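You operate a simulated robot arm through the tools that you are given. There is no shell and no other tool. Be economical: measure what you need, move in short steps, check, and stop when the job is done.

The job below is to be done with a simulated two-armed robot. You get a single attempt, and the scene is never put back.

JOB
Uncover the guide rail and wipe the dust off it.
Fine: free both clamps, lift the cover on to the steel table in both hands, wiper back in its place. What is to be rubbed or washed off counts as gone when no trace of it is left.
Where things are to end (x, y in the base frame): slide cover within 0.08 m of [0.39, -0.56].

Only the result counts: the job must be done as asked and must still hold three seconds after the hand-in. Knocking over, shifting, dropping, spilling or breaking anything else fails it. Lids that push on must go on centred and level and be pressed home; caps that screw on are set level and turned clockwise until they are tight.

ROBOT AND FRAMES
Two 7-joint arms with two-finger parallel grippers on one trunk, on a base that drives. Base frame: it is fixed to the floor where the robot stands at the start and does not move with it; the origin is under the middle of the robot, x ahead of it, y to its left, z up. Units: m, degrees, N and s.
The left shoulder is at the start at [0.07, 0.134, 1.251], the right one opposite. Places, roughly: bore sleeve [0.75, 1.5, 1]; carriage [0.4, 0.1, 0.9]; carrier roller [0.75, 1, 1]; clevis bracket [0.75, 1.25, 0.75]; clevis pin [0.75, 1.25, 1]; dust [0.4, -0.1, 0.9]; gauge case latch [0.3, 1.6, 0.9]; gauge ring [0.75, 1, 0.75]; grease knob [0.6, 0.6, 1]; keeper [0.5, -0.8, 0.9]; keeper screw [0.6, -0.8, 0.9]; manifold block [0.75, 1.5, 0.75]; manifold coupler [0.75, 1.5, 1]; nozzle arm [0.5, 0.5, 1]; nylon die [0.75, 1.5, 0.75]; plug gauge [0.75, 1, 1]. Payload 1.57 kg a hand.
The tool frame of a hand sits at the grasp point between the pads (the TCP): z along the fingers, y along the line on which they close. The tips reach 0.03 m beyond it. The gripper opens to 0.08 m. The fingers are 0.017 m wide and 0.012 m thick; the gripper's body (0.04 by 0.082 m) begins 0.08 m behind the TCP.
Orientation is that of the tool frame in the base frame, as a unit quaternion [x, y, z, w]. With the fingers straight down and closing along the base's y, the tool's x points along the base's -x, its y along +y and its z along -z.

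CONTROLS
- The arms move only by the tool servo_tool. It takes "left_series", "right_series" or both (then of equal length, played together; a hand with none holds still); each is a list that holds one entry, the list of rows, each a list of 6 numbers: the shift along the tool's x, y, z in cm, then the turn, a rotation vector about the tool's x, y, z in degrees. In form: [[[tx, ty, tz, wx, wy, wz], ...]]. A call has 1 to 10 rows; each row is the pose to reach, as a shift and turn from the pose commanded when the call began, along the tool's axes at that moment. "left_hand" and "right_hand" are, for a hand that has rows, the finger opening in cm, from 0 to 8, set as the call begins (left out, the last holds). Rows are played at 5 a second. More than 0.05 m and 8.6 degrees between two rows, or a gripper value outside its range, and nothing of the call is played. A pose out of reach is approached as far as the arm can. The call stops where the force on the tool passes 40 N (or 10 N more than at its start, if that is more) or the arm is blocked; 0.2 s more then pass. The fingers move at their own pace (about 0.153 m/s each) and stop on an object; they squeeze with about 23 N. The grip force told is the motor's: it shows also when the fingers shut on nothing. Time passes only in rows, and 0.2 s behind the last, so rows that repeat a pose let the fingers close. It gives the time, the measured TCP pose, the force on the tool (base axes), the opening and the grip force at its end, in the units of the frame above (readings bear some noise), with the torque about the TCP (base axes, N m) and any sound that the robot's microphone picked up, and new pictures: "views" is both (left out), scene, wrist or none (wrist: the cameras of the hands that moved).
- Cameras (640 x 400 px; columns grow to the right, rows downward): "scene" is now at [0.1296, -0.0049, 1.4578]; the picture's right is [-0.06, -1.00, 0.00], its down [-0.76, 0.05, -0.65] and it looks along [0.64, -0.04, -0.76] (base axes); focal length 214 px, centre (320, 200). "left" rides on the left gripper at [0.072, 0.007, -0.122] in its tool frame; the picture's right is [-0.09, 1.00, 0.00], its down [-0.84, -0.08, -0.54] and it looks along [-0.54, -0.05, 0.84] (tool axes); focal length 238 px, centre (320, 200). "right" rides on the right gripper at [0.072, -0.007, -0.122] in its tool frame; the picture's right is [0.09, 1.00, 0.00], its down [-0.84, 0.08, -0.54] and it looks along [-0.54, 0.05, 0.84] (tool axes); focal length 238 px, centre (320, 200). There is no depth. A picture from a camera that has moved, and an enlarged one, comes with that camera's place and axes in the base frame and with its lens.
- slide_trunk(by): slides the trunk up (or, below 0, down) by that many m; the arms and the scene camera ride with it, the base frame stays. It gives what a move gives, with no picture.
- drive_base(legs): drives the robot by 1 to 6 legs, each [ahead, left, turn to the left] in m, m and degrees, along the robot's own axes; the way and the turn of a leg run together, so that a leg with both is an arc; at most 1.5 m and 180 degrees a leg. The arms and the cameras ride along, it lands a little off, and it stops where it bumps. It gives what a move gives, and a new picture of the scene camera.
- pan_tilt(pan, tilt): turns the head with the scene camera to pan (to the left, within 86 degrees either way) and tilt (down, from -29 to 69), counted from straight ahead of the robot. It gives what a move gives, and a new picture of the scene camera.
- close_up(camera, box): a new picture of the part [left, top, right, bottom] of that camera's present view, enlarged. The clock stands still meanwhile.
- job_done(): hands the job in; it is judged then, once.

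Work in short steps. Places have to be worked out from the pictures, the camera data and where the tool is seen: move nearer, look again, correct. Check each grasp and each placing, and mend what went wrong. You have 120 turns and 260 pictures in all, those below and enlarged ones among them. Open the grippers and draw the arms clear of the work before you hand the job in, unless the task says otherwise; then end with one line.

The tools are called as name(argument=value, ...) on one line, values as JSON. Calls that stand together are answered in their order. servo_tool: Moves the arms, as the interface text tells. Its arguments: {"type":"object","properties":{"left_series":{"type":"array"},"left_hand":{"type":"number"},"right_series":{"type":"array"},"right_hand":{"type":"number"},"views":{"type":"string","enum":["both","scene","wrist","none"]}},"required":[]} The other tools are called the same way: slide_trunk (by) slides the trunk up or down; drive_base (legs) drives the base; pan_tilt (pan, tilt) turns the head that bears the scene camera; close_up (camera, box) takes an enlarged picture of a part of a camera's view; job_done () hands the job in.

At the start:

```text
time_s: 0.0
left_tcp_pos: [0.4481, -0.0312, 1.177]
left_tool_rot: [-0.001, 1.0, 0.0, -0.001]
left_force: [-0.2, 0.3, -0.1]
left_moment: [-0.01, 0.0, -0.02]
left_grip_width: 0.0802
left_finger_force: 0.0
right_tcp_pos: [0.3103, -0.3611, 1.2345]
right_tool_rot: [0.001, 1.0, 0.001, -0.001]
right_force: [-0.3, -0.4, 0.6]
right_moment: [-0.03, 0.01, 0.01]
right_grip_width: 0.0803
right_finger_force: 0.1
trunk travel left (down, up): [-0.825, 0.115]
robot x, y, heading: [-0.0013, -0.0013, -0.2]
head pan, tilt: [-3.6, 49.8]
```

scene: 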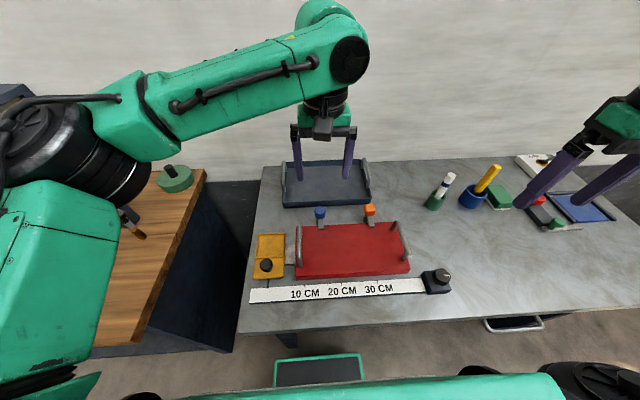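
right: 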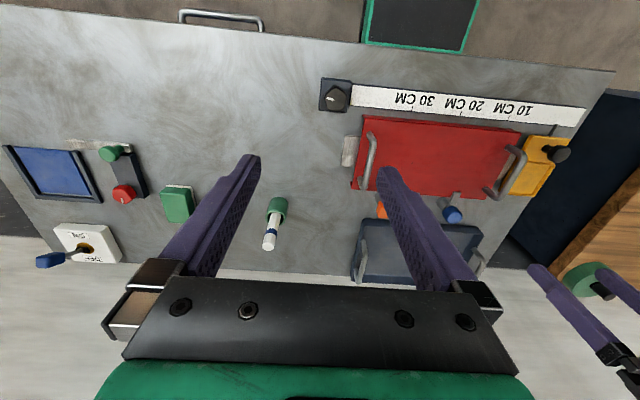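
left: 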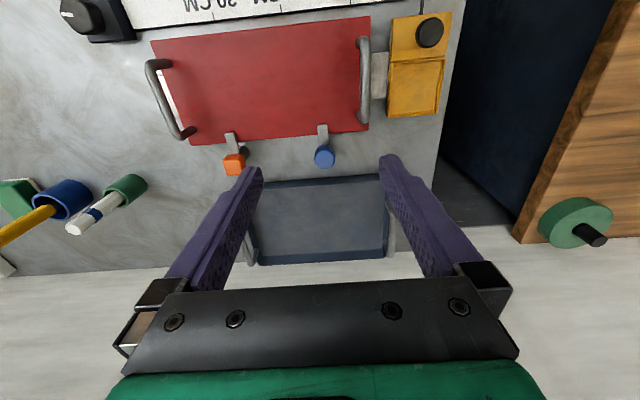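

I see the red cover with two handles, and blue and orange clamp knobs behind it. I'll look closer at the details.

close_up(camera="scene", box=[240, 190, 460, 310])

close_up(camera="scene", box=[410, 140, 640, 260])

close_up(camera="left", box=[130, 0, 470, 200])

close_up(camera="right", box=[0, 120, 300, 290])

```text
2.91 times, centred on (350, 250) of scene
camera zoom: at [0.1296, -0.0049, 1.4578], right [-0.06, -1.0, 0.0], down [-0.76, 0.05, -0.65], along [0.64, -0.04, -0.76], focal length 624 px, centre (233, 54)
```

zoom: 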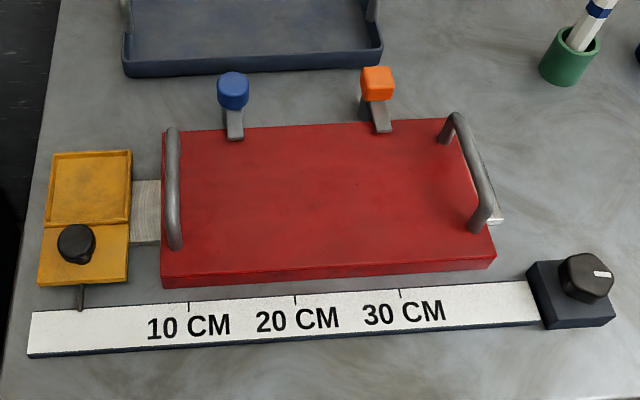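

```text
2.78 times, centred on (525, 200) of scene
camera zoom: at [0.1296, -0.0049, 1.4578], right [-0.06, -1.0, 0.0], down [-0.76, 0.05, -0.65], along [0.64, -0.04, -0.76], focal length 597 px, centre (-250, 200)
```

zoom: 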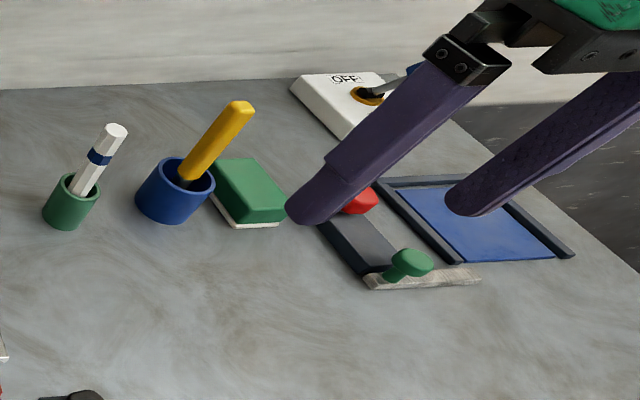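

```text
1.88 times, centred on (300, 100) of left
camera zoom: at [0.3773, -0.025, 1.2994], right [0.09, 1.0, 0.0], down [0.84, -0.08, 0.54], along [0.54, -0.05, -0.84], focal length 449 px, centre (358, 388)
```

zoom: 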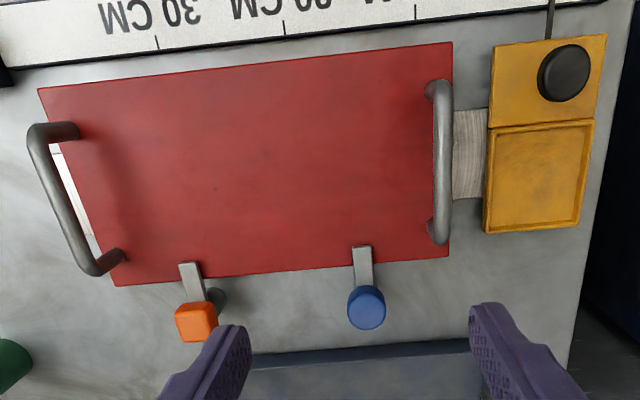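

```text
2.13 times, centred on (150, 205) of right
camera zoom: at [0.2393, -0.3683, 1.3568], right [-0.09, 1.0, 0.0], down [0.84, 0.08, 0.54], along [0.54, 0.05, -0.84], focal length 508 px, centre (683, 189)
```

zoom: 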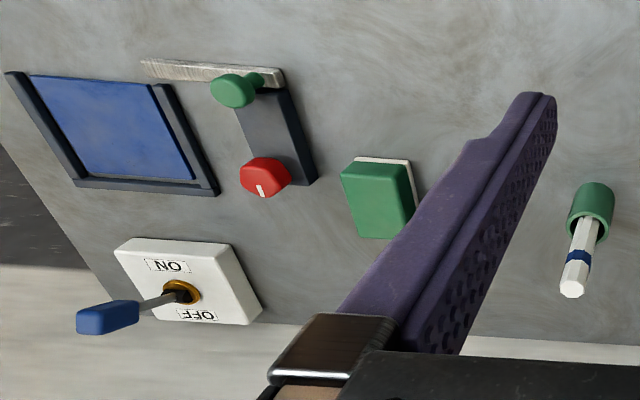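

The triangulation puts the steel table top near z≈0.84. I lower the left hand for a closer look at the clamps.

servo_tool(left_series=[[[0, 0, 4, 0, 0, 0], [0, 0, 8, 0, 0, 0], [0, 0, 12, 0, 0, 0]]], views="wrist")

close_up(camera="left", box=[140, 60, 440, 240])

close_up(camera="scene", box=[290, 195, 420, 275])

```text
time_s: 0.8
left_tcp_pos: [0.447, -0.0305, 1.0558]
left_tool_rot: [0.0, 1.0, 0.0, 0.0]
left_force: [0.6, -0.2, 0.5]
left_moment: [-0.02, -0.04, -0.01]
left_grip_width: 0.0798
left_finger_force: 0.0
right_tcp_pos: [0.3112, -0.3608, 1.2336]
right_tool_rot: [0.0, 1.0, 0.0, 0.0]
right_force: [-0.8, 0.0, 0.4]
right_moment: [-0.02, 0.05, 0.05]
right_grip_width: 0.08
right_finger_force: 0.2
trunk travel left (down, up): [-0.825, 0.115]
robot x, y, heading: [-0.0033, 0.0008, 0.3]
head pan, tilt: [-3.6, 49.8]
camera left: at [0.377, -0.0252, 1.1789], right [0.09, 1.0, 0.0], down [0.84, -0.08, 0.54], along [0.54, -0.05, -0.84], focal length 238 px, centre (320, 200)
```

left: 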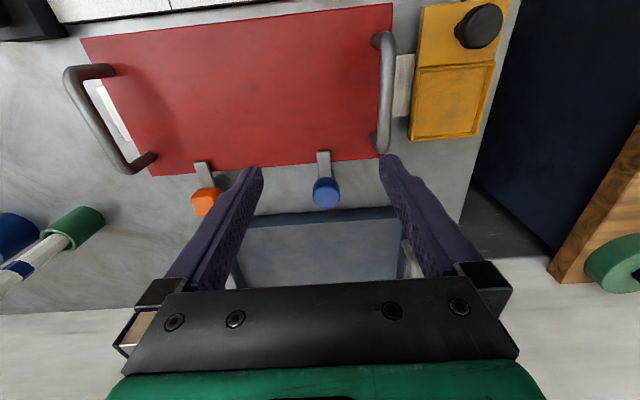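

```text
2.13 times, centred on (290, 150) of left
camera zoom: at [0.377, -0.0252, 1.1789], right [0.09, 1.0, 0.0], down [0.84, -0.08, 0.54], along [0.54, -0.05, -0.84], focal length 508 px, centre (384, 307)
```

zoom: 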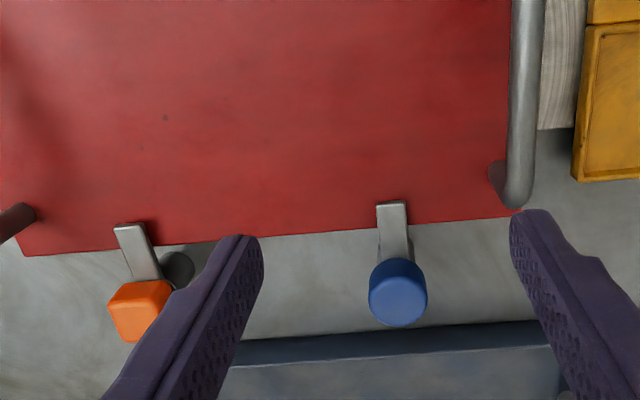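

```text
4.92 times, centred on (355, 235) of scene
camera zoom: at [0.1298, -0.0049, 1.4578], right [-0.06, -1.0, 0.0], down [-0.76, 0.05, -0.65], along [0.64, -0.04, -0.76], focal length 1056 px, centre (148, 28)
```

zoom: 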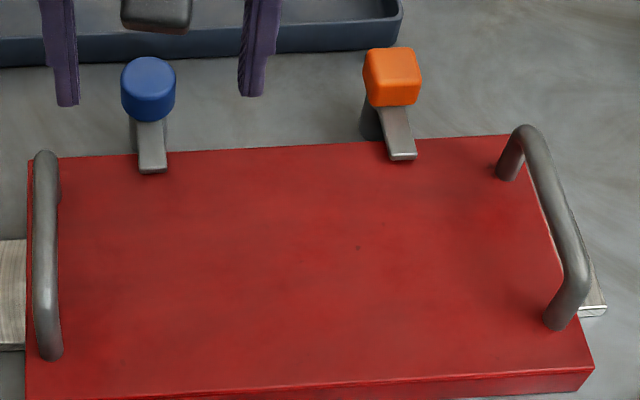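

The two clamps look different, so I need a side view. I bring the right hand over, yawed so its camera looks toward +y.

servo_tool(right_series=[[[-1.7, 0, 1.7, 0, 0, -8.5], [-3.4, 0, 3.4, 0, 0, -17], [-5.1, 0, 6, 0, 0, -25.5], [-6.8, 0, 8.5, 0, 0, -34], [-8.5, 0, 11, 0, 0, -42.5], [-10.2, 0, 13, 0, 0, -51], [-12, 0, 15, 0, 0, -59.5], [-14, 0, 17, 0, 0, -68], [-16, 0, 19, 0, 0, -76.5], [-17, 0, 20, 0, 0, -85]]], left_series=[[[0, 0, -2, 0, 0, 0], [0, 1, -4, 0, 0, 0], [0, 2, -6, 0, 0, 0], [0, 4, -8, 0, 0, 0], [0, 5, -8, 0, 0, 0], [0, 6, -8, 0, 0, 0], [0, 8, -8, 0, 0, 0], [0, 10, -8, 0, 0, 0], [0, 12, -8, 0, 0, 0], [0, 14, -8, 0, 0, 0]]])

```text
time_s: 3.0
left_tcp_pos: [0.4485, 0.1116, 1.1367]
left_tool_rot: [0.0, 1.0, 0.0, -0.001]
left_force: [1.2, -0.4, -0.5]
left_moment: [-0.02, -0.01, -0.01]
left_grip_width: 0.0801
left_finger_force: 0.0
right_tcp_pos: [0.4812, -0.3591, 1.0359]
right_tool_rot: [-0.677, 0.736, 0.0, 0.0]
right_force: [-0.1, 0.5, 0.6]
right_moment: [0.02, 0.01, 0.01]
right_grip_width: 0.0798
right_finger_force: 0.1
trunk travel left (down, up): [-0.825, 0.115]
robot x, y, heading: [-0.0027, -0.0008, -0.1]
head pan, tilt: [-3.6, 49.8]
camera scene: at [0.1298, -0.0037, 1.4578], right [-0.06, -1.0, 0.0], down [-0.76, 0.05, -0.65], along [0.64, -0.04, -0.76], focal length 214 px, centre (320, 200)
camera right: at [0.4828, -0.432, 1.1576], right [-1.0, -0.01, 0.0], down [-0.01, 0.84, 0.54], along [0.0, 0.54, -0.84], focal length 238 px, centre (320, 200)
camera left: at [0.3769, 0.1164, 1.2594], right [0.09, 1.0, 0.0], down [0.84, -0.08, 0.54], along [0.54, -0.05, -0.84], focal length 238 px, centre (320, 200)
```

scene: 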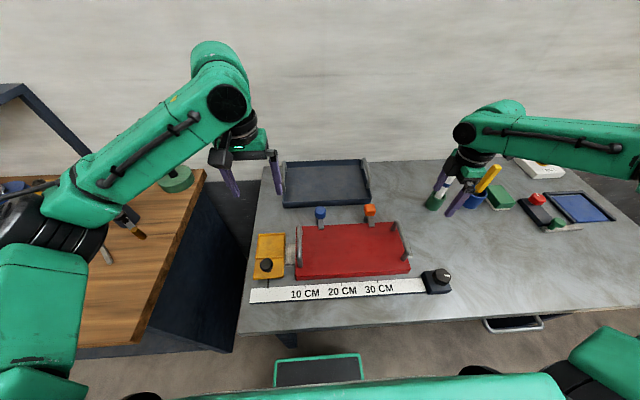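
right: 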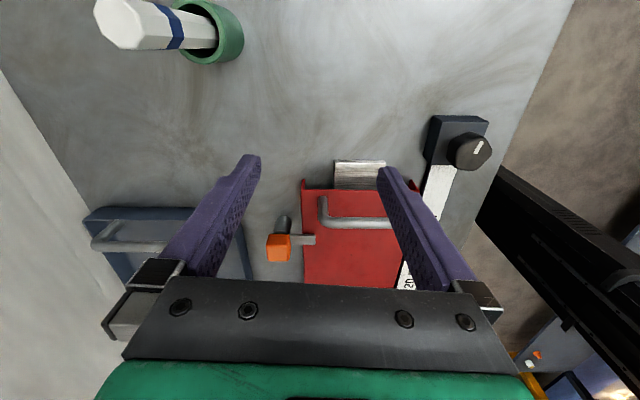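
left: 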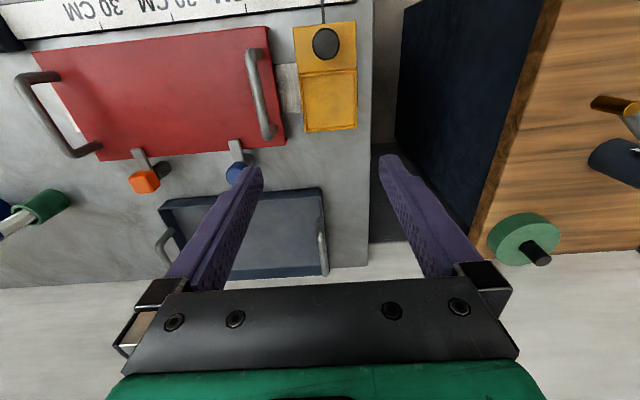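

The clamps are visible from the side; I zoom in on them and tilt the hand for a lower view.

close_up(camera="right", box=[240, 190, 400, 290])

servo_tool(right_series=[[[0, 0, 0, 0, -8, 0], [0, 0, 0, 0, -16, 0], [0, 0, 0, 0, -24, 0], [0, 0, 2, 0, -32, 0], [0, 0, 4, 0, -32, 0]]], views="wrist")

close_up(camera="right", box=[190, 180, 400, 300])

```text
4.00 times, centred on (320, 240) of right
camera zoom: at [0.4828, -0.432, 1.1576], right [-1.0, -0.01, 0.0], down [-0.01, 0.84, 0.54], along [0.0, 0.54, -0.84], focal length 953 px, centre (320, 40)
```

zoom: 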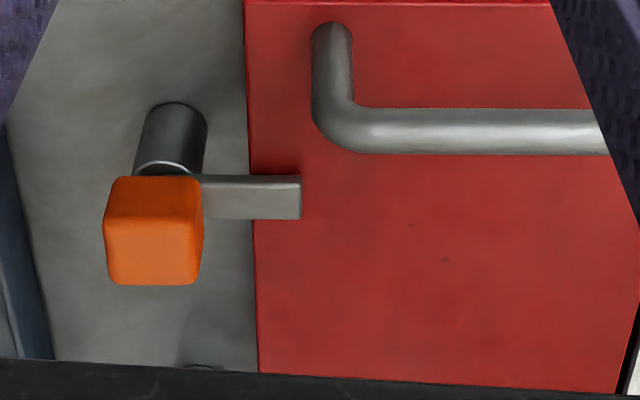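

```text
time_s: 4.2
left_tcp_pos: [0.4496, 0.1093, 1.1369]
left_tool_rot: [-0.001, 1.0, 0.0, -0.001]
left_force: [-0.3, 0.4, -0.1]
left_moment: [0.01, -0.03, -0.04]
left_grip_width: 0.0798
left_finger_force: 0.1
right_tcp_pos: [0.4813, -0.3598, 0.9942]
right_tool_rot: [-0.65, 0.708, 0.187, 0.203]
right_force: [0.3, -0.7, 1.0]
right_moment: [0.0, -0.02, 0.01]
right_grip_width: 0.0798
right_finger_force: 0.0
trunk travel left (down, up): [-0.825, 0.115]
robot x, y, heading: [0.0008, -0.0021, 0.1]
head pan, tilt: [-3.6, 49.8]
camera right: at [0.4773, -0.487, 1.0598], right [-1.0, 0.01, -0.05], down [-0.04, 0.43, 0.9], along [0.03, 0.9, -0.43], focal length 238 px, centre (320, 200)
```

right: 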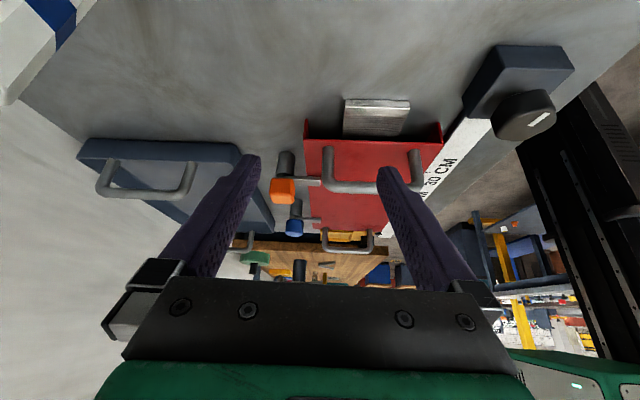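

```text
3.05 times, centred on (295, 240) of right
camera zoom: at [0.4773, -0.487, 1.0598], right [-1.0, 0.01, -0.05], down [-0.04, 0.43, 0.9], along [0.03, 0.9, -0.43], focal length 726 px, centre (396, 78)
```

zoom: 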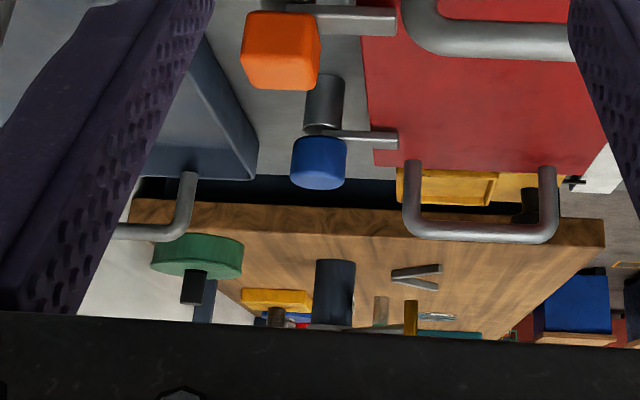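

Each clamp is a post with an arm over the cover and a knob on top: orange ≈(0.539,-0.193,0.911), blue ≈(0.538,-0.032,0.91). I level the right hand, then bring it over the orange knob with its yaw back at nominal.

servo_tool(right_series=[[[0, 0, 0, 0, 8, 0], [0, 0, 0, 0, 16, 0], [0, 0, 0, 0, 24, 0], [0, 0, 0, 0, 32, 0]]], views="none")

servo_tool(right_series=[[[0, 0, -2, 0, 0, 8.5], [-2, -0.5, -2, 0, 0, 17], [-4, -1, -2, 0, 0, 25.5], [-6, -1.5, -2, 0, 0, 34], [-8, -2, -2, 0, 0, 42.5], [-10, -2.5, -2, 0, 0, 51], [-12, -3, -2, 0, 0, 59.5], [-14, -3.5, -2, 0, 0, 68], [-16, -4, -2, 0, 0, 76.5], [-17.1, -4.4, -2, 0, 0, 85]]], views="both")

```text
time_s: 5.2
left_tcp_pos: [0.4477, 0.11, 1.1372]
left_tool_rot: [-0.001, 1.0, -0.001, 0.0]
left_force: [-0.2, 0.0, -0.5]
left_moment: [-0.01, 0.03, 0.02]
left_grip_width: 0.0802
left_finger_force: 0.0
right_tcp_pos: [0.4811, -0.3602, 0.9947]
right_tool_rot: [-0.675, 0.738, -0.001, 0.0]
right_force: [0.5, -0.3, -0.6]
right_moment: [-0.01, -0.02, -0.03]
right_grip_width: 0.0799
right_finger_force: 0.0
trunk travel left (down, up): [-0.825, 0.115]
robot x, y, heading: [0.0007, -0.001, -0.1]
head pan, tilt: [-3.6, 49.8]
```

```text
time_s: 7.4
left_tcp_pos: [0.4475, 0.1096, 1.1365]
left_tool_rot: [-0.001, 1.0, 0.0, 0.0]
left_force: [0.1, -0.3, 0.3]
left_moment: [-0.03, -0.03, -0.01]
left_grip_width: 0.0799
left_finger_force: 0.1
right_tcp_pos: [0.534, -0.1967, 1.0165]
right_tool_rot: [0.0, 1.0, 0.001, 0.002]
right_force: [0.1, 0.8, -0.4]
right_moment: [-0.02, 0.02, 0.01]
right_grip_width: 0.0801
right_finger_force: 0.0
right hand out of reach, approached as far as the arm can: row 10
trunk travel left (down, up): [-0.825, 0.115]
robot x, y, heading: [0.0, 0.001, 0.2]
head pan, tilt: [-3.6, 49.8]
camera scene: at [0.1294, -0.0049, 1.4578], right [-0.06, -1.0, 0.0], down [-0.76, 0.05, -0.65], along [0.64, -0.04, -0.76], focal length 214 px, centre (320, 200)
camera right: at [0.4621, -0.204, 1.1385], right [-0.09, 1.0, 0.0], down [0.84, 0.07, 0.54], along [0.54, 0.05, -0.84], focal length 238 px, centre (320, 200)
```

scene: 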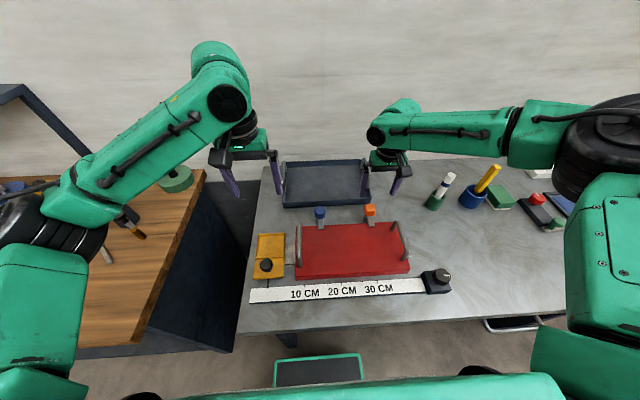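
right: 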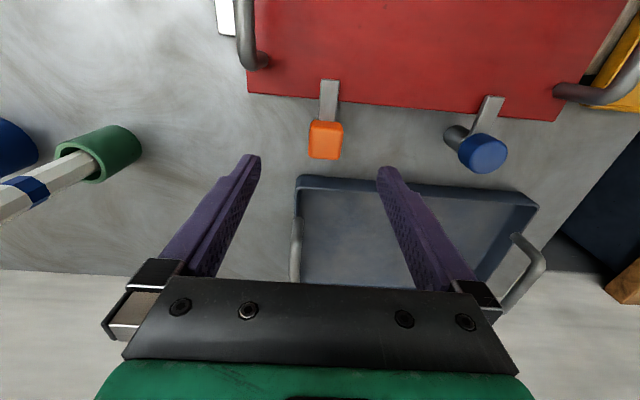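

The knob is right at the reach limit, so I'll look down to see how much room there is to drive closer to the table.

pan_tilt(pan=0, tilt=69)

```text
time_s: 8.2
left_tcp_pos: [0.4486, 0.1081, 1.1366]
left_tool_rot: [-0.001, 1.0, 0.0, -0.001]
left_force: [0.0, 0.3, 0.2]
left_moment: [0.03, -0.04, -0.02]
left_grip_width: 0.08
left_finger_force: 0.1
right_tcp_pos: [0.5334, -0.1963, 1.0171]
right_tool_rot: [0.0, 1.0, 0.002, 0.002]
right_force: [-0.1, -0.2, 0.2]
right_moment: [-0.01, -0.02, 0.01]
right_grip_width: 0.0799
right_finger_force: 0.1
trunk travel left (down, up): [-0.825, 0.115]
robot x, y, heading: [-0.0041, 0.0021, -0.1]
head pan, tilt: [0.0, 68.8]
camera scene: at [0.1085, 0.0, 1.4355], right [0.0, -1.0, 0.0], down [-0.93, 0.0, -0.36], along [0.36, 0.0, -0.93], focal length 214 px, centre (320, 200)
```

scene: 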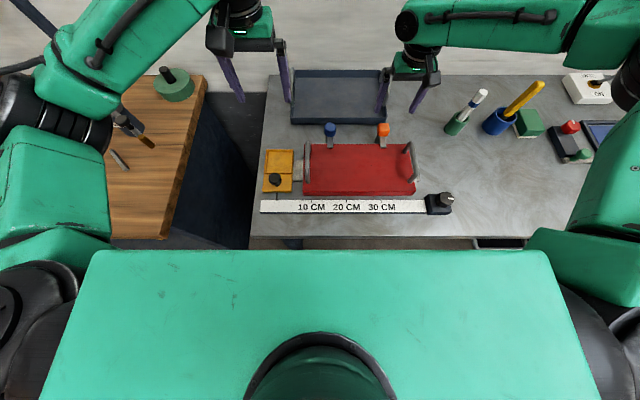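

The chest is behind the table edge (edge x≈0.23), and there seems to be room. I drive 5 cm ahead to gain reach.

drive_base(legs=[[0.05, 0, 0]])

```text
time_s: 9.1
left_tcp_pos: [0.4906, 0.1092, 1.1398]
left_tool_rot: [0.0, 1.0, 0.0, 0.004]
left_force: [-0.9, -1.0, -0.5]
left_moment: [0.02, -0.04, -0.02]
left_grip_width: 0.08
left_finger_force: 0.1
right_tcp_pos: [0.5783, -0.1967, 1.0207]
right_tool_rot: [0.0, 1.0, 0.001, 0.005]
right_force: [-1.2, -1.7, 0.9]
right_moment: [-0.01, -0.05, 0.0]
right_grip_width: 0.0797
right_finger_force: 0.0
trunk travel left (down, up): [-0.825, 0.115]
robot x, y, heading: [0.0501, 0.0015, -0.1]
head pan, tilt: [0.0, 68.8]
camera scene: at [0.1489, 0.0001, 1.4363], right [0.0, -1.0, 0.0], down [-0.93, 0.0, -0.37], along [0.37, 0.0, -0.93], focal length 214 px, centre (320, 200)
```

scene: 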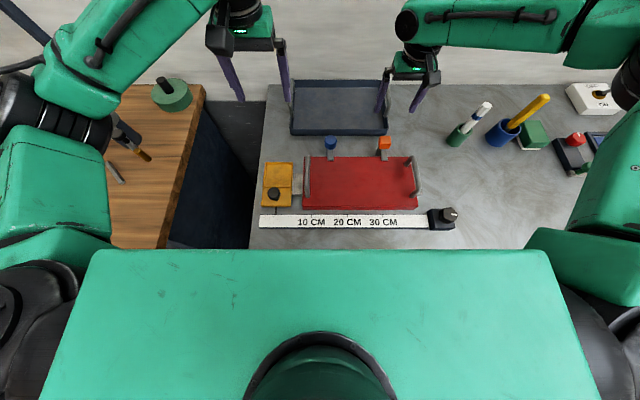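

The drive was clear. I position the right hand over the orange knob and look.

servo_tool(right_series=[[[2, 0.2, 0, 0, 0, 0], [4.4, 0.4, 2, 0, 0, 0], [4.4, 0.4, 4, 0, 0, 0]]], views="both")

close_up(camera="right", box=[200, 60, 500, 250])

```text
time_s: 9.9
left_tcp_pos: [0.5001, 0.1097, 1.1366]
left_tool_rot: [-0.001, 1.0, 0.001, -0.001]
left_force: [1.2, 0.3, 0.3]
left_moment: [0.01, 0.05, 0.03]
left_grip_width: 0.08
left_finger_force: 0.1
right_tcp_pos: [0.5414, -0.1925, 0.9755]
right_tool_rot: [0.0, 1.0, 0.001, 0.001]
right_force: [-0.4, -0.3, -1.0]
right_moment: [-0.01, 0.03, 0.0]
right_grip_width: 0.0799
right_finger_force: 0.1
trunk travel left (down, up): [-0.825, 0.115]
robot x, y, heading: [0.0504, 0.0021, 0.0]
head pan, tilt: [0.0, 68.8]
camera scene: at [0.1611, 0.0003, 1.4352], right [0.0, -1.0, 0.0], down [-0.93, 0.0, -0.36], along [0.36, 0.0, -0.93], focal length 214 px, centre (320, 200)
camera right: at [0.47, -0.1996, 1.0979], right [-0.09, 1.0, 0.0], down [0.84, 0.08, 0.54], along [0.54, 0.05, -0.84], focal length 238 px, centre (320, 200)
```

scene: 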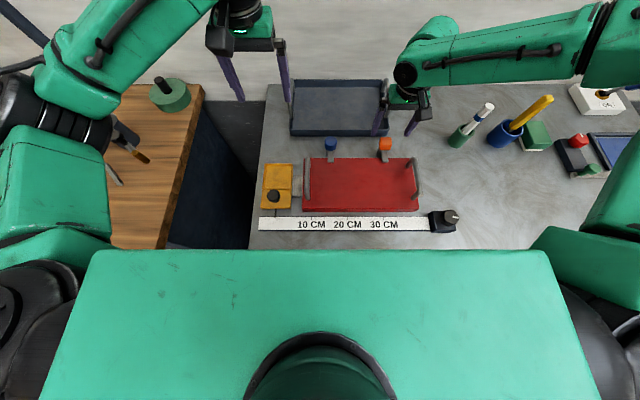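
right: 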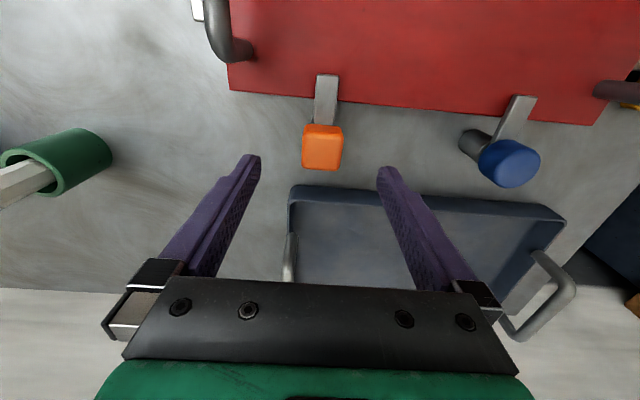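

```text
2.11 times, centred on (350, 155) of right
camera zoom: at [0.47, -0.1996, 1.0979], right [-0.09, 1.0, 0.0], down [0.84, 0.08, 0.54], along [0.54, 0.05, -0.84], focal length 502 px, centre (257, 295)
```

zoom: 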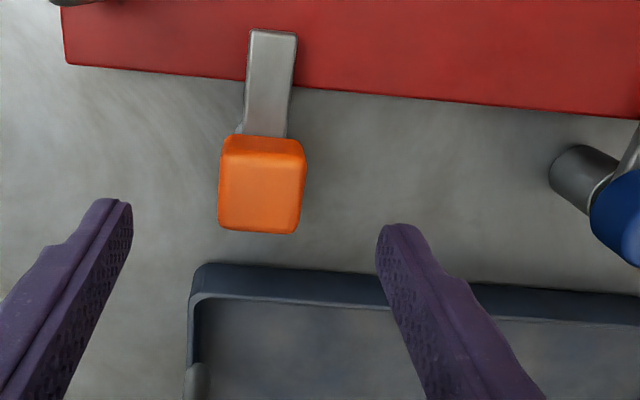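

The estimate is consistent: the orange knob is right below the hand. I lower around it and close.

servo_tool(right_series=[[[0.2, 0, 3, 0, 0, 0], [0.2, 0, 6, 0, 0, 0]]], views="none")

servo_tool(right_series=[[[0, 0, 0, 0, 0, 0], [0, 0, 0, 0, 0, 0], [0, 0, 0, 0, 0, 0]]], right_hand=0, views="wrist")

```text
time_s: 10.5
left_tcp_pos: [0.4988, 0.1085, 1.1361]
left_tool_rot: [0.0, 1.0, 0.0, 0.0]
left_force: [-0.1, -0.4, -0.4]
left_moment: [0.04, 0.05, 0.01]
left_grip_width: 0.08
left_finger_force: 0.1
right_tcp_pos: [0.5294, -0.2001, 0.9228]
right_tool_rot: [-0.001, 1.0, 0.002, 0.002]
right_force: [0.1, -1.0, -0.1]
right_moment: [0.05, 0.03, -0.01]
right_grip_width: 0.0799
right_finger_force: 0.0
right hand out of reach, approached as far as the arm can: row 2
trunk travel left (down, up): [-0.825, 0.115]
robot x, y, heading: [0.0514, -0.0004, 0.1]
head pan, tilt: [0.0, 68.8]
```

```text
time_s: 11.3
left_tcp_pos: [0.4974, 0.115, 1.1358]
left_tool_rot: [-0.001, 1.0, -0.003, 0.001]
left_force: [0.2, 1.1, 0.4]
left_moment: [-0.02, -0.01, 0.0]
left_grip_width: 0.0804
left_finger_force: 0.0
right_tcp_pos: [0.529, -0.1909, 0.9247]
right_tool_rot: [-0.002, 1.0, 0.001, 0.001]
right_force: [-4.3, 26.6, -13.3]
right_moment: [0.5, -0.28, 0.28]
right_grip_width: 0.0318
right_finger_force: 40.7
trunk travel left (down, up): [-0.825, 0.115]
robot x, y, heading: [0.0515, 0.0012, 0.2]
head pan, tilt: [0.0, 68.8]
camera right: at [0.4572, -0.1986, 1.0472], right [-0.1, 1.0, 0.0], down [0.84, 0.08, 0.54], along [0.54, 0.05, -0.84], focal length 238 px, centre (320, 200)
```

right: 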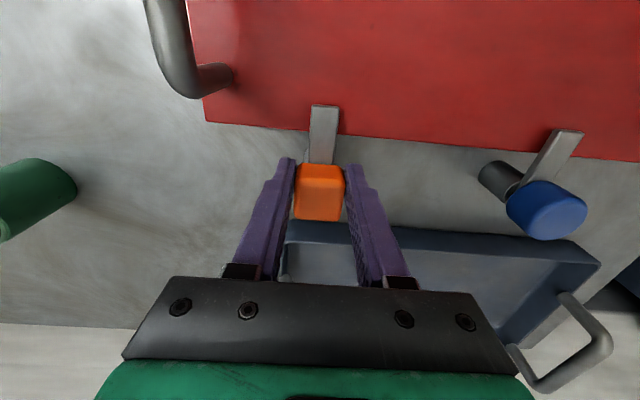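

The hand is again at its reach limit, off the knob axis, and pushing sideways. I open, rise, and lower the trunk so this height comes within reach.

servo_tool(right_series=[[[0, 0, 0, 0, 0, 0], [0, 0, 0, 0, 0, 0], [0, 0, -4, 0, 0, 0], [0, 0, -8, 0, 0, 0], [0, 0, -12, 0, 0, 0]]], right_hand=8, views="none")

slide_trunk(by=-0.12)

```text
time_s: 12.5
left_tcp_pos: [0.498, 0.1102, 1.1373]
left_tool_rot: [-0.001, 1.0, -0.001, 0.001]
left_force: [0.1, 0.6, -0.2]
left_moment: [0.0, -0.02, 0.0]
left_grip_width: 0.0801
left_finger_force: 0.1
right_tcp_pos: [0.5293, -0.1978, 1.0454]
right_tool_rot: [-0.001, 1.0, 0.001, 0.002]
right_force: [-0.6, 0.7, 0.9]
right_moment: [0.0, -0.03, -0.03]
right_grip_width: 0.0802
right_finger_force: 0.0
trunk travel left (down, up): [-0.825, 0.115]
robot x, y, heading: [0.05, 0.0022, -0.2]
head pan, tilt: [0.0, 68.8]
```

```text
time_s: 14.0
left_tcp_pos: [0.4968, 0.1095, 1.0176]
left_tool_rot: [-0.001, 1.0, 0.0, 0.0]
left_force: [-0.6, 0.5, 0.6]
left_moment: [0.01, 0.02, -0.01]
left_grip_width: 0.08
left_finger_force: 0.1
right_tcp_pos: [0.5298, -0.1969, 0.9246]
right_tool_rot: [0.0, 1.0, 0.001, 0.002]
right_force: [-0.1, 0.1, 0.7]
right_moment: [-0.01, -0.01, 0.03]
right_grip_width: 0.0797
right_finger_force: 0.0
trunk travel left (down, up): [-0.705, 0.235]
robot x, y, heading: [0.0507, -0.0015, -0.0]
head pan, tilt: [0.0, 68.8]
```

The hand is now at knob height with reach to spare. I centre it on the knob and close.

servo_tool(right_series=[[[-1, 0.4, 0, 0, 0, 0], [-1, 0.4, 0.8, 0, 0, 0]]], views="wrist")

servo_tool(right_series=[[[0, 0, 0, 0, 0, 0], [0, 0, 0, 0, 0, 0], [0, 0, 0, 0, 0, 0]]], right_hand=0, views="wrist")

```text
time_s: 14.6
left_tcp_pos: [0.4973, 0.1094, 1.0175]
left_tool_rot: [0.0, 1.0, 0.0, 0.0]
left_force: [-0.6, 1.1, 0.0]
left_moment: [0.01, 0.03, 0.01]
left_grip_width: 0.08
left_finger_force: 0.0
right_tcp_pos: [0.5392, -0.1948, 0.9165]
right_tool_rot: [0.0, 1.0, 0.001, 0.002]
right_force: [0.2, -0.1, 0.1]
right_moment: [-0.02, 0.02, 0.0]
right_grip_width: 0.0802
right_finger_force: 0.1
trunk travel left (down, up): [-0.705, 0.235]
robot x, y, heading: [0.046, 0.0004, -0.1]
head pan, tilt: [0.0, 68.8]
camera right: at [0.4678, -0.202, 1.0389], right [-0.09, 1.0, 0.0], down [0.83, 0.08, 0.55], along [0.54, 0.05, -0.84], focal length 238 px, centre (320, 200)
```

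right: 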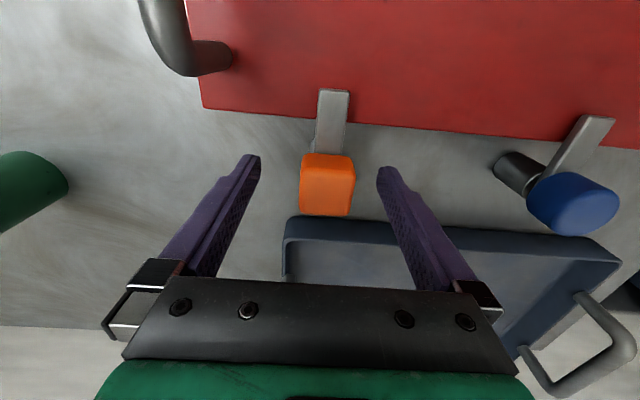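

```text
time_s: 15.4
left_tcp_pos: [0.4975, 0.112, 1.0164]
left_tool_rot: [-0.001, 1.0, -0.003, 0.0]
left_force: [0.5, 0.5, -1.1]
left_moment: [-0.01, 0.0, 0.02]
left_grip_width: 0.0799
left_finger_force: 0.1
right_tcp_pos: [0.5393, -0.1898, 0.9168]
right_tool_rot: [-0.001, 1.0, 0.0, 0.001]
right_force: [-0.8, 13.6, -3.8]
right_moment: [0.06, 0.03, 0.02]
right_grip_width: 0.0321
right_finger_force: 40.1
trunk travel left (down, up): [-0.705, 0.235]
robot x, y, heading: [0.0522, -0.0043, -0.2]
head pan, tilt: [0.0, 68.8]
camera right: at [0.4678, -0.1982, 1.0389], right [-0.09, 1.0, 0.0], down [0.84, 0.08, 0.54], along [0.54, 0.05, -0.84], focal length 238 px, centre (320, 200)
```

right: 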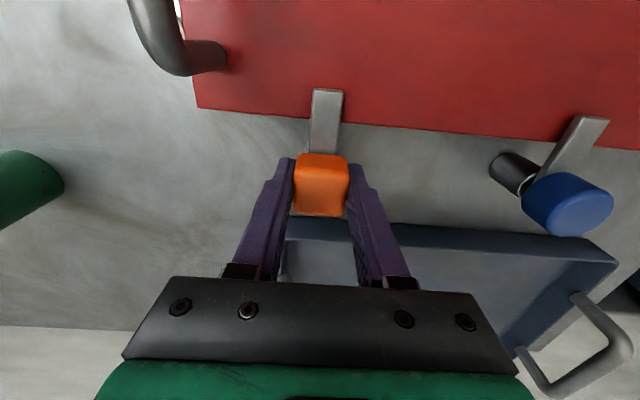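

The knob is gripped (32 mm). I try a careful counter-clockwise turn and watch the torque.

servo_tool(right_series=[[[0, 0.4, 0, 0, 0, 0], [0, 0.4, 0, 0, 0, -7], [0, 0.4, 0, 0, 0, -14]]], views="wrist")

```text
time_s: 16.2
left_tcp_pos: [0.4975, 0.1083, 1.0163]
left_tool_rot: [-0.001, 1.0, 0.0, 0.0]
left_force: [0.3, -1.0, 0.0]
left_moment: [0.01, -0.02, -0.02]
left_grip_width: 0.08
left_finger_force: 0.1
right_tcp_pos: [0.5395, -0.1907, 0.917]
right_tool_rot: [-0.121, 0.993, 0.0, 0.001]
right_force: [-0.3, 0.9, 1.0]
right_moment: [-0.26, 1.16, -0.01]
right_grip_width: 0.0321
right_finger_force: 40.3
trunk travel left (down, up): [-0.705, 0.235]
robot x, y, heading: [0.0485, -0.0013, 0.0]
head pan, tilt: [0.0, 68.8]
camera right: at [0.4715, -0.2152, 1.0389], right [-0.33, 0.94, 0.0], down [0.79, 0.28, 0.54], along [0.51, 0.18, -0.84], focal length 238 px, centre (320, 200)
```

right: 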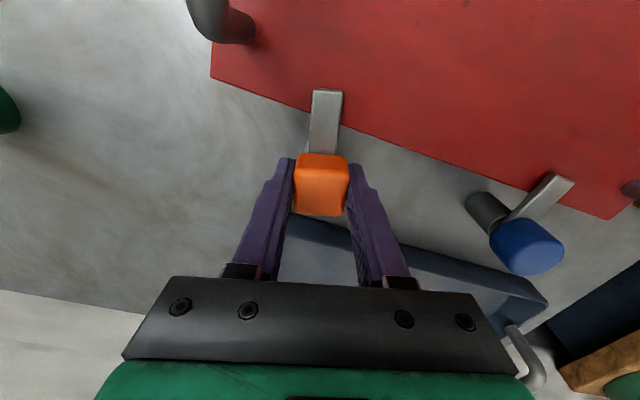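

The arm turns freely with the knob. I continue to about 95°.

servo_tool(right_series=[[[0, 0, 0, 0, 0, -8.5], [0, 0, 0, 0, 0, -17], [0, 0, 0, 0, 0, -25.5], [0, 0, 0, 0, 0, -34], [0, 0, 0, 0, 0, -42.5], [0, 0, 0, 0, 0, -51], [0, 0, 0, 0, 0, -59.5], [0, 0, 0, 0, 0, -68], [0, 0, 0, 0, 0, -76]]], views="wrist")

```text
time_s: 18.2
left_tcp_pos: [0.4964, 0.1091, 1.0173]
left_tool_rot: [-0.001, 1.0, 0.001, 0.0]
left_force: [0.0, 0.2, 0.3]
left_moment: [0.0, -0.02, 0.0]
left_grip_width: 0.0801
left_finger_force: 0.0
right_tcp_pos: [0.5393, -0.1915, 0.9164]
right_tool_rot: [0.709, -0.705, 0.001, -0.004]
right_force: [1.5, -3.2, 8.2]
right_moment: [1.21, 0.8, -0.16]
right_grip_width: 0.032
right_finger_force: 40.1
trunk travel left (down, up): [-0.705, 0.235]
robot x, y, heading: [0.0504, -0.0026, -0.1]
head pan, tilt: [0.0, 68.8]
camera right: at [0.5461, -0.2635, 1.0389], right [-1.0, -0.1, 0.0], down [-0.08, 0.83, 0.54], along [-0.05, 0.54, -0.84], focal length 238 px, centre (320, 200)
```

right: 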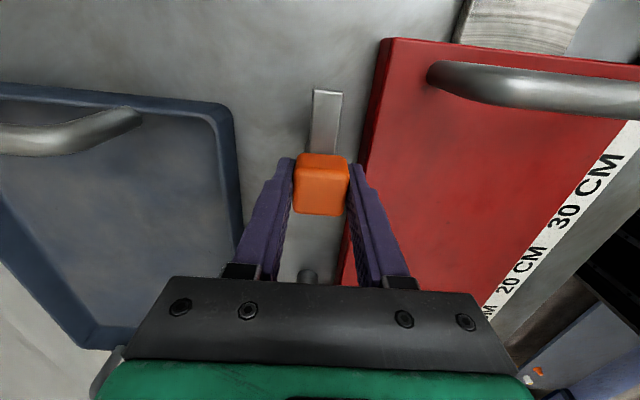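

The orange arm now points along -y, clear of the cover. I release, rise, and check that it stays.

servo_tool(right_series=[[[0, 0, 0, 0, 0, 0], [0, 0, 0, 0, 0, 0], [0, 0, -5, 0, 0, 0], [0, 0, -9, 0, 0, 0]]], right_hand=8, views="wrist")

```text
time_s: 19.2
left_tcp_pos: [0.4965, 0.1107, 1.0166]
left_tool_rot: [0.0, 1.0, 0.0, 0.0]
left_force: [-0.9, 0.3, -0.7]
left_moment: [-0.01, 0.02, -0.02]
left_grip_width: 0.0801
left_finger_force: 0.0
right_tcp_pos: [0.5386, -0.1916, 1.0063]
right_tool_rot: [0.707, -0.707, 0.0, -0.002]
right_force: [-0.8, 0.4, 0.4]
right_moment: [-0.01, 0.0, 0.02]
right_grip_width: 0.08
right_finger_force: 0.0
trunk travel left (down, up): [-0.705, 0.235]
robot x, y, heading: [0.0507, 0.0001, -0.2]
head pan, tilt: [0.0, 68.8]
camera right: at [0.5448, -0.2623, 1.1288], right [-1.0, -0.09, 0.0], down [-0.08, 0.84, 0.54], along [-0.05, 0.54, -0.84], focal length 238 px, centre (320, 200)
```

right: 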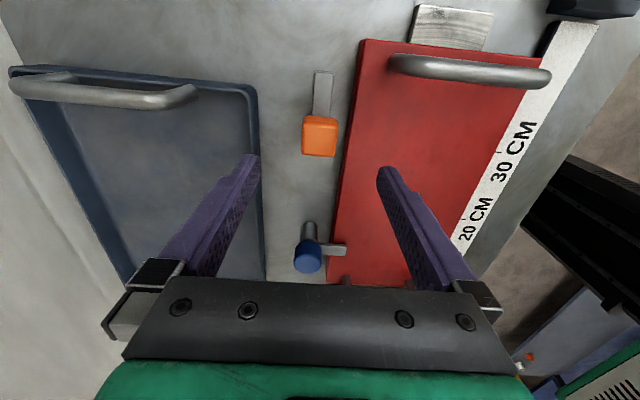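

The orange clamp stays free. I retract the right hand and bring the left hand above the blue knob.

servo_tool(right_series=[[[3, 0, -3, 0, 0, 8.5], [6, 2, -6, 0, 0, 17], [9, 3, -8, 0, 0, 25.5], [12, 4, -10, 0, 0, 34], [15, 6, -10, 0, 0, 42.5], [18, 8, -10, 0, 0, 51], [21, 9, -10, 0, 0, 59.5], [24, 10, -10, 0, 0, 68], [25, 11, -10, 0, 0, 76.5], [26, 12, -10, 0, 0, 85]]], left_series=[[[0, 0, 0, 0, 0, 0], [0, 0, 0, 0, 0, 0], [0, 0, 0, 0, 0, 0], [0, 0, 0, 0, 0, 0], [-1, -3, 0, 0, 0, 0], [-2, -6, 0, 0, 0, 0], [-3, -9, 0, 0, 0, 0], [-4, -12, 0, 0, 0, 0], [-4.2, -14.6, 2, 0, 0, 0], [-4.2, -14.6, 3.6, 0, 0, 0]]])

```text
time_s: 21.4
left_tcp_pos: [0.5384, -0.0362, 0.9816]
left_tool_rot: [-0.001, 1.0, 0.0, 0.0]
left_force: [-0.9, 1.0, 0.1]
left_moment: [0.02, -0.01, -0.01]
left_grip_width: 0.08
left_finger_force: 0.1
right_tcp_pos: [0.4189, -0.4506, 1.1058]
right_tool_rot: [-0.043, 0.999, 0.0, 0.001]
right_force: [0.0, 1.1, -0.1]
right_moment: [-0.02, 0.02, -0.03]
right_grip_width: 0.0798
right_finger_force: 0.0
trunk travel left (down, up): [-0.705, 0.235]
robot x, y, heading: [0.0514, 0.0016, -0.0]
head pan, tilt: [0.0, 68.8]
camera scene: at [0.1578, 0.0003, 1.3155], right [0.0, -1.0, 0.0], down [-0.93, 0.0, -0.36], along [0.36, 0.0, -0.93], focal length 214 px, centre (320, 200)
camera right: at [0.348, -0.4638, 1.2286], right [-0.18, 0.98, 0.0], down [0.83, 0.15, 0.54], along [0.54, 0.1, -0.84], focal length 238 px, centre (320, 200)
camera left: at [0.4675, -0.0305, 1.1034], right [0.09, 1.0, 0.0], down [0.84, -0.08, 0.54], along [0.54, -0.05, -0.84], focal length 238 px, centre (320, 200)
```

scene: 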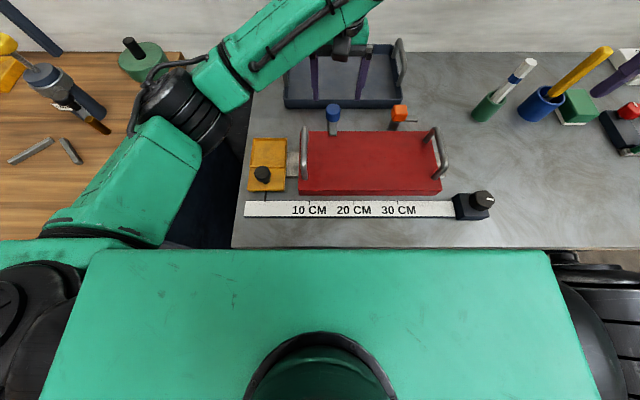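
right: 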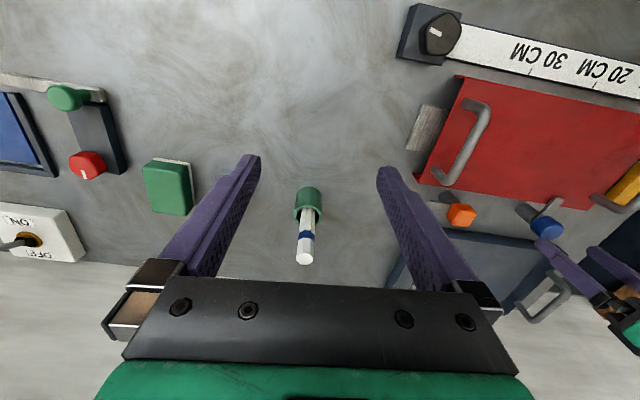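
left: 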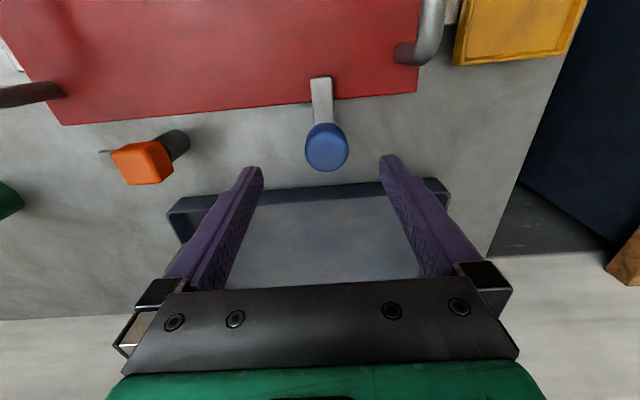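

The blue knob is within 4 mm of beneath the hand. I lower around it and grip.

servo_tool(left_series=[[[0, 0.4, 3, 0, 0, 0], [0, 0.4, 6.6, 0, 0, 0]]], views="none")

servo_tool(left_series=[[[0, 0, 0, 0, 0, 0], [0, 0, 0, 0, 0, 0], [0, 0, 0, 0, 0, 0]]], left_hand=0, views="wrist")

```text
time_s: 22.0
left_tcp_pos: [0.5394, -0.0319, 0.9129]
left_tool_rot: [-0.001, 1.0, 0.001, 0.0]
left_force: [-0.5, -0.1, -0.9]
left_moment: [-0.01, -0.03, 0.02]
left_grip_width: 0.08
left_finger_force: 0.2
right_tcp_pos: [0.4203, -0.4513, 1.1053]
right_tool_rot: [-0.044, 0.999, 0.0, 0.002]
right_force: [-0.5, 0.6, 0.4]
right_moment: [0.01, 0.0, -0.02]
right_grip_width: 0.0799
right_finger_force: 0.0
trunk travel left (down, up): [-0.705, 0.235]
robot x, y, heading: [0.0477, -0.0013, -0.3]
head pan, tilt: [0.0, 68.8]
```

```text
time_s: 22.8
left_tcp_pos: [0.5385, -0.0315, 0.9132]
left_tool_rot: [-0.001, 1.0, 0.0, 0.0]
left_force: [-1.9, 3.7, -3.3]
left_moment: [0.19, -0.75, 0.01]
left_grip_width: 0.0358
left_finger_force: 42.4
right_tcp_pos: [0.4201, -0.4504, 1.1064]
right_tool_rot: [-0.044, 0.999, 0.0, 0.002]
right_force: [0.7, -0.2, -0.7]
right_moment: [0.02, -0.01, 0.0]
right_grip_width: 0.08
right_finger_force: 0.1
trunk travel left (down, up): [-0.705, 0.235]
robot x, y, heading: [0.051, 0.0004, -0.0]
head pan, tilt: [0.0, 68.8]
camera left: at [0.4681, -0.0253, 1.0369], right [0.09, 1.0, 0.0], down [0.84, -0.08, 0.54], along [0.54, -0.05, -0.84], focal length 238 px, centre (320, 200)
```

left: 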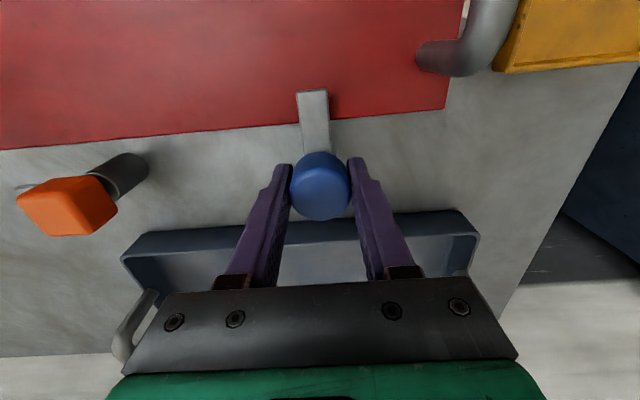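

Gripped well (36 mm). I try a 14° clockwise turn.

servo_tool(left_series=[[[0, 0, 0, 0, 0, 7], [0, 0, 0, 0, 0, 14]]], views="wrist")

```text
time_s: 23.4
left_tcp_pos: [0.54, -0.032, 0.9142]
left_tool_rot: [0.122, 0.993, 0.0, 0.001]
left_force: [-0.6, 5.6, -3.3]
left_moment: [0.18, -0.09, 0.17]
left_grip_width: 0.0347
left_finger_force: 42.2
right_tcp_pos: [0.4199, -0.4494, 1.1061]
right_tool_rot: [-0.044, 0.999, 0.0, 0.001]
right_force: [-0.1, -0.2, -0.6]
right_moment: [0.03, 0.02, 0.0]
right_grip_width: 0.08
right_finger_force: 0.1
trunk travel left (down, up): [-0.705, 0.235]
robot x, y, heading: [0.0498, 0.0013, -0.0]
head pan, tilt: [0.0, 68.8]
camera left: at [0.4723, -0.0081, 1.0371], right [0.33, 0.94, 0.0], down [0.79, -0.28, 0.54], along [0.51, -0.18, -0.84], focal length 238 px, centre (320, 200)
```

left: 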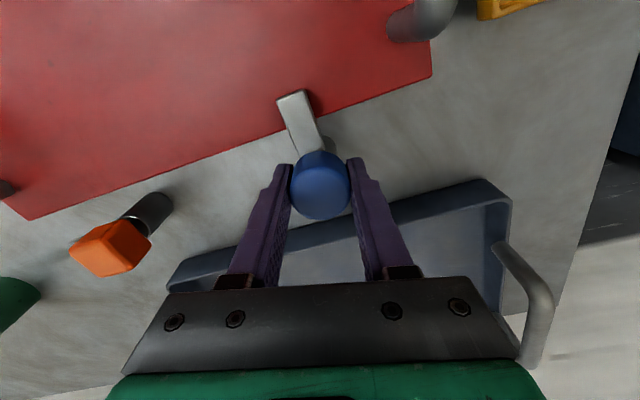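

The arm did not follow the clockwise turn. I try counter-clockwise instead.

servo_tool(left_series=[[[0, 0, 0, 0, 0, -7], [0, 0, 0, 0, 0, -14], [0, 0, 0, 0, 0, -22], [0, 0, 0, 0, 0, -30], [0, 0, 0, 0, 0, -38]]], views="wrist")

```text
time_s: 24.6
left_tcp_pos: [0.5407, -0.0312, 0.9135]
left_tool_rot: [-0.21, 0.978, -0.001, -0.001]
left_force: [-3.5, 8.1, -8.5]
left_moment: [0.04, -0.28, -0.01]
left_grip_width: 0.0345
left_finger_force: 42.9
right_tcp_pos: [0.4204, -0.4493, 1.1067]
right_tool_rot: [-0.044, 0.999, 0.0, 0.001]
right_force: [-0.1, 0.7, -0.7]
right_moment: [-0.03, -0.01, -0.04]
right_grip_width: 0.08
right_finger_force: 0.1
trunk travel left (down, up): [-0.705, 0.235]
robot x, y, heading: [0.0467, -0.002, -0.0]
head pan, tilt: [0.0, 68.8]
camera left: at [0.4724, -0.0549, 1.0373], right [-0.33, 0.95, 0.0], down [0.8, 0.27, 0.54], along [0.51, 0.18, -0.84], focal length 238 px, centre (320, 200)
```

left: 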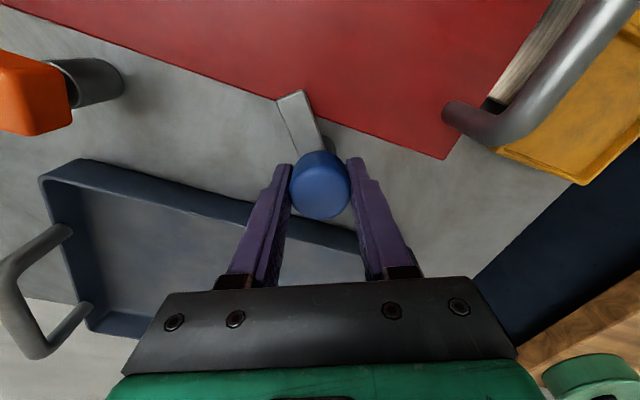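

Counter-clockwise works: the arm is swinging off. I continue.

servo_tool(left_series=[[[0, 0, 0, 0, 0, -8.5], [0, 0, 0, 0, 0, -17], [0, 0, 0, 0, 0, -25.5], [0, 0, 0, 0, 0, -34], [0, 0, 0, 0, 0, -42.5], [0, 0, 0, 0, 0, -51], [0, 0, 0, 0, 0, -58]]], views="both")

```text
time_s: 26.2
left_tcp_pos: [0.5395, -0.0303, 0.9149]
left_tool_rot: [-0.657, 0.754, -0.001, -0.001]
left_force: [-9.9, 9.7, -12.9]
left_moment: [-0.32, -0.22, -0.74]
left_grip_width: 0.0354
left_finger_force: 42.6
right_tcp_pos: [0.4187, -0.4493, 1.1078]
right_tool_rot: [-0.043, 0.999, 0.0, 0.002]
right_force: [-0.4, 0.9, 0.1]
right_moment: [-0.06, 0.01, -0.01]
right_grip_width: 0.0797
right_finger_force: 0.1
trunk travel left (down, up): [-0.705, 0.235]
robot x, y, heading: [0.0478, 0.002, -0.0]
head pan, tilt: [0.0, 68.8]
camera scene: at [0.1576, 0.0024, 1.3155], right [0.0, -1.0, 0.0], down [-0.93, 0.0, -0.36], along [0.36, 0.0, -0.93], focal length 214 px, centre (320, 200)
camera left: at [0.5233, -0.102, 1.0381], right [-0.97, 0.23, 0.0], down [0.19, 0.82, 0.54], along [0.12, 0.53, -0.84], focal length 238 px, centre (320, 200)
```

scene: 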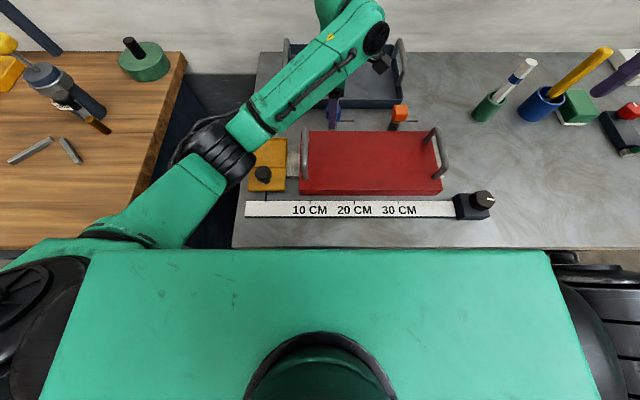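
left: 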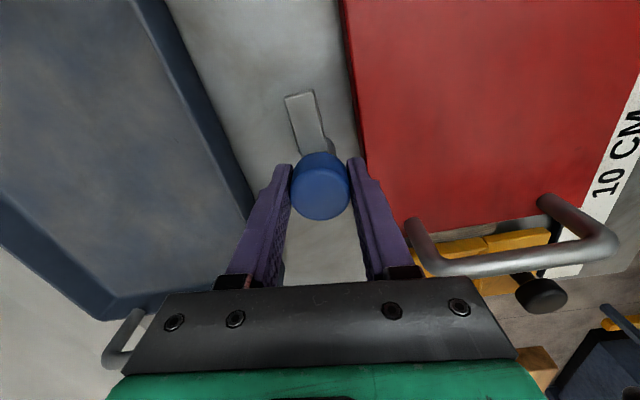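

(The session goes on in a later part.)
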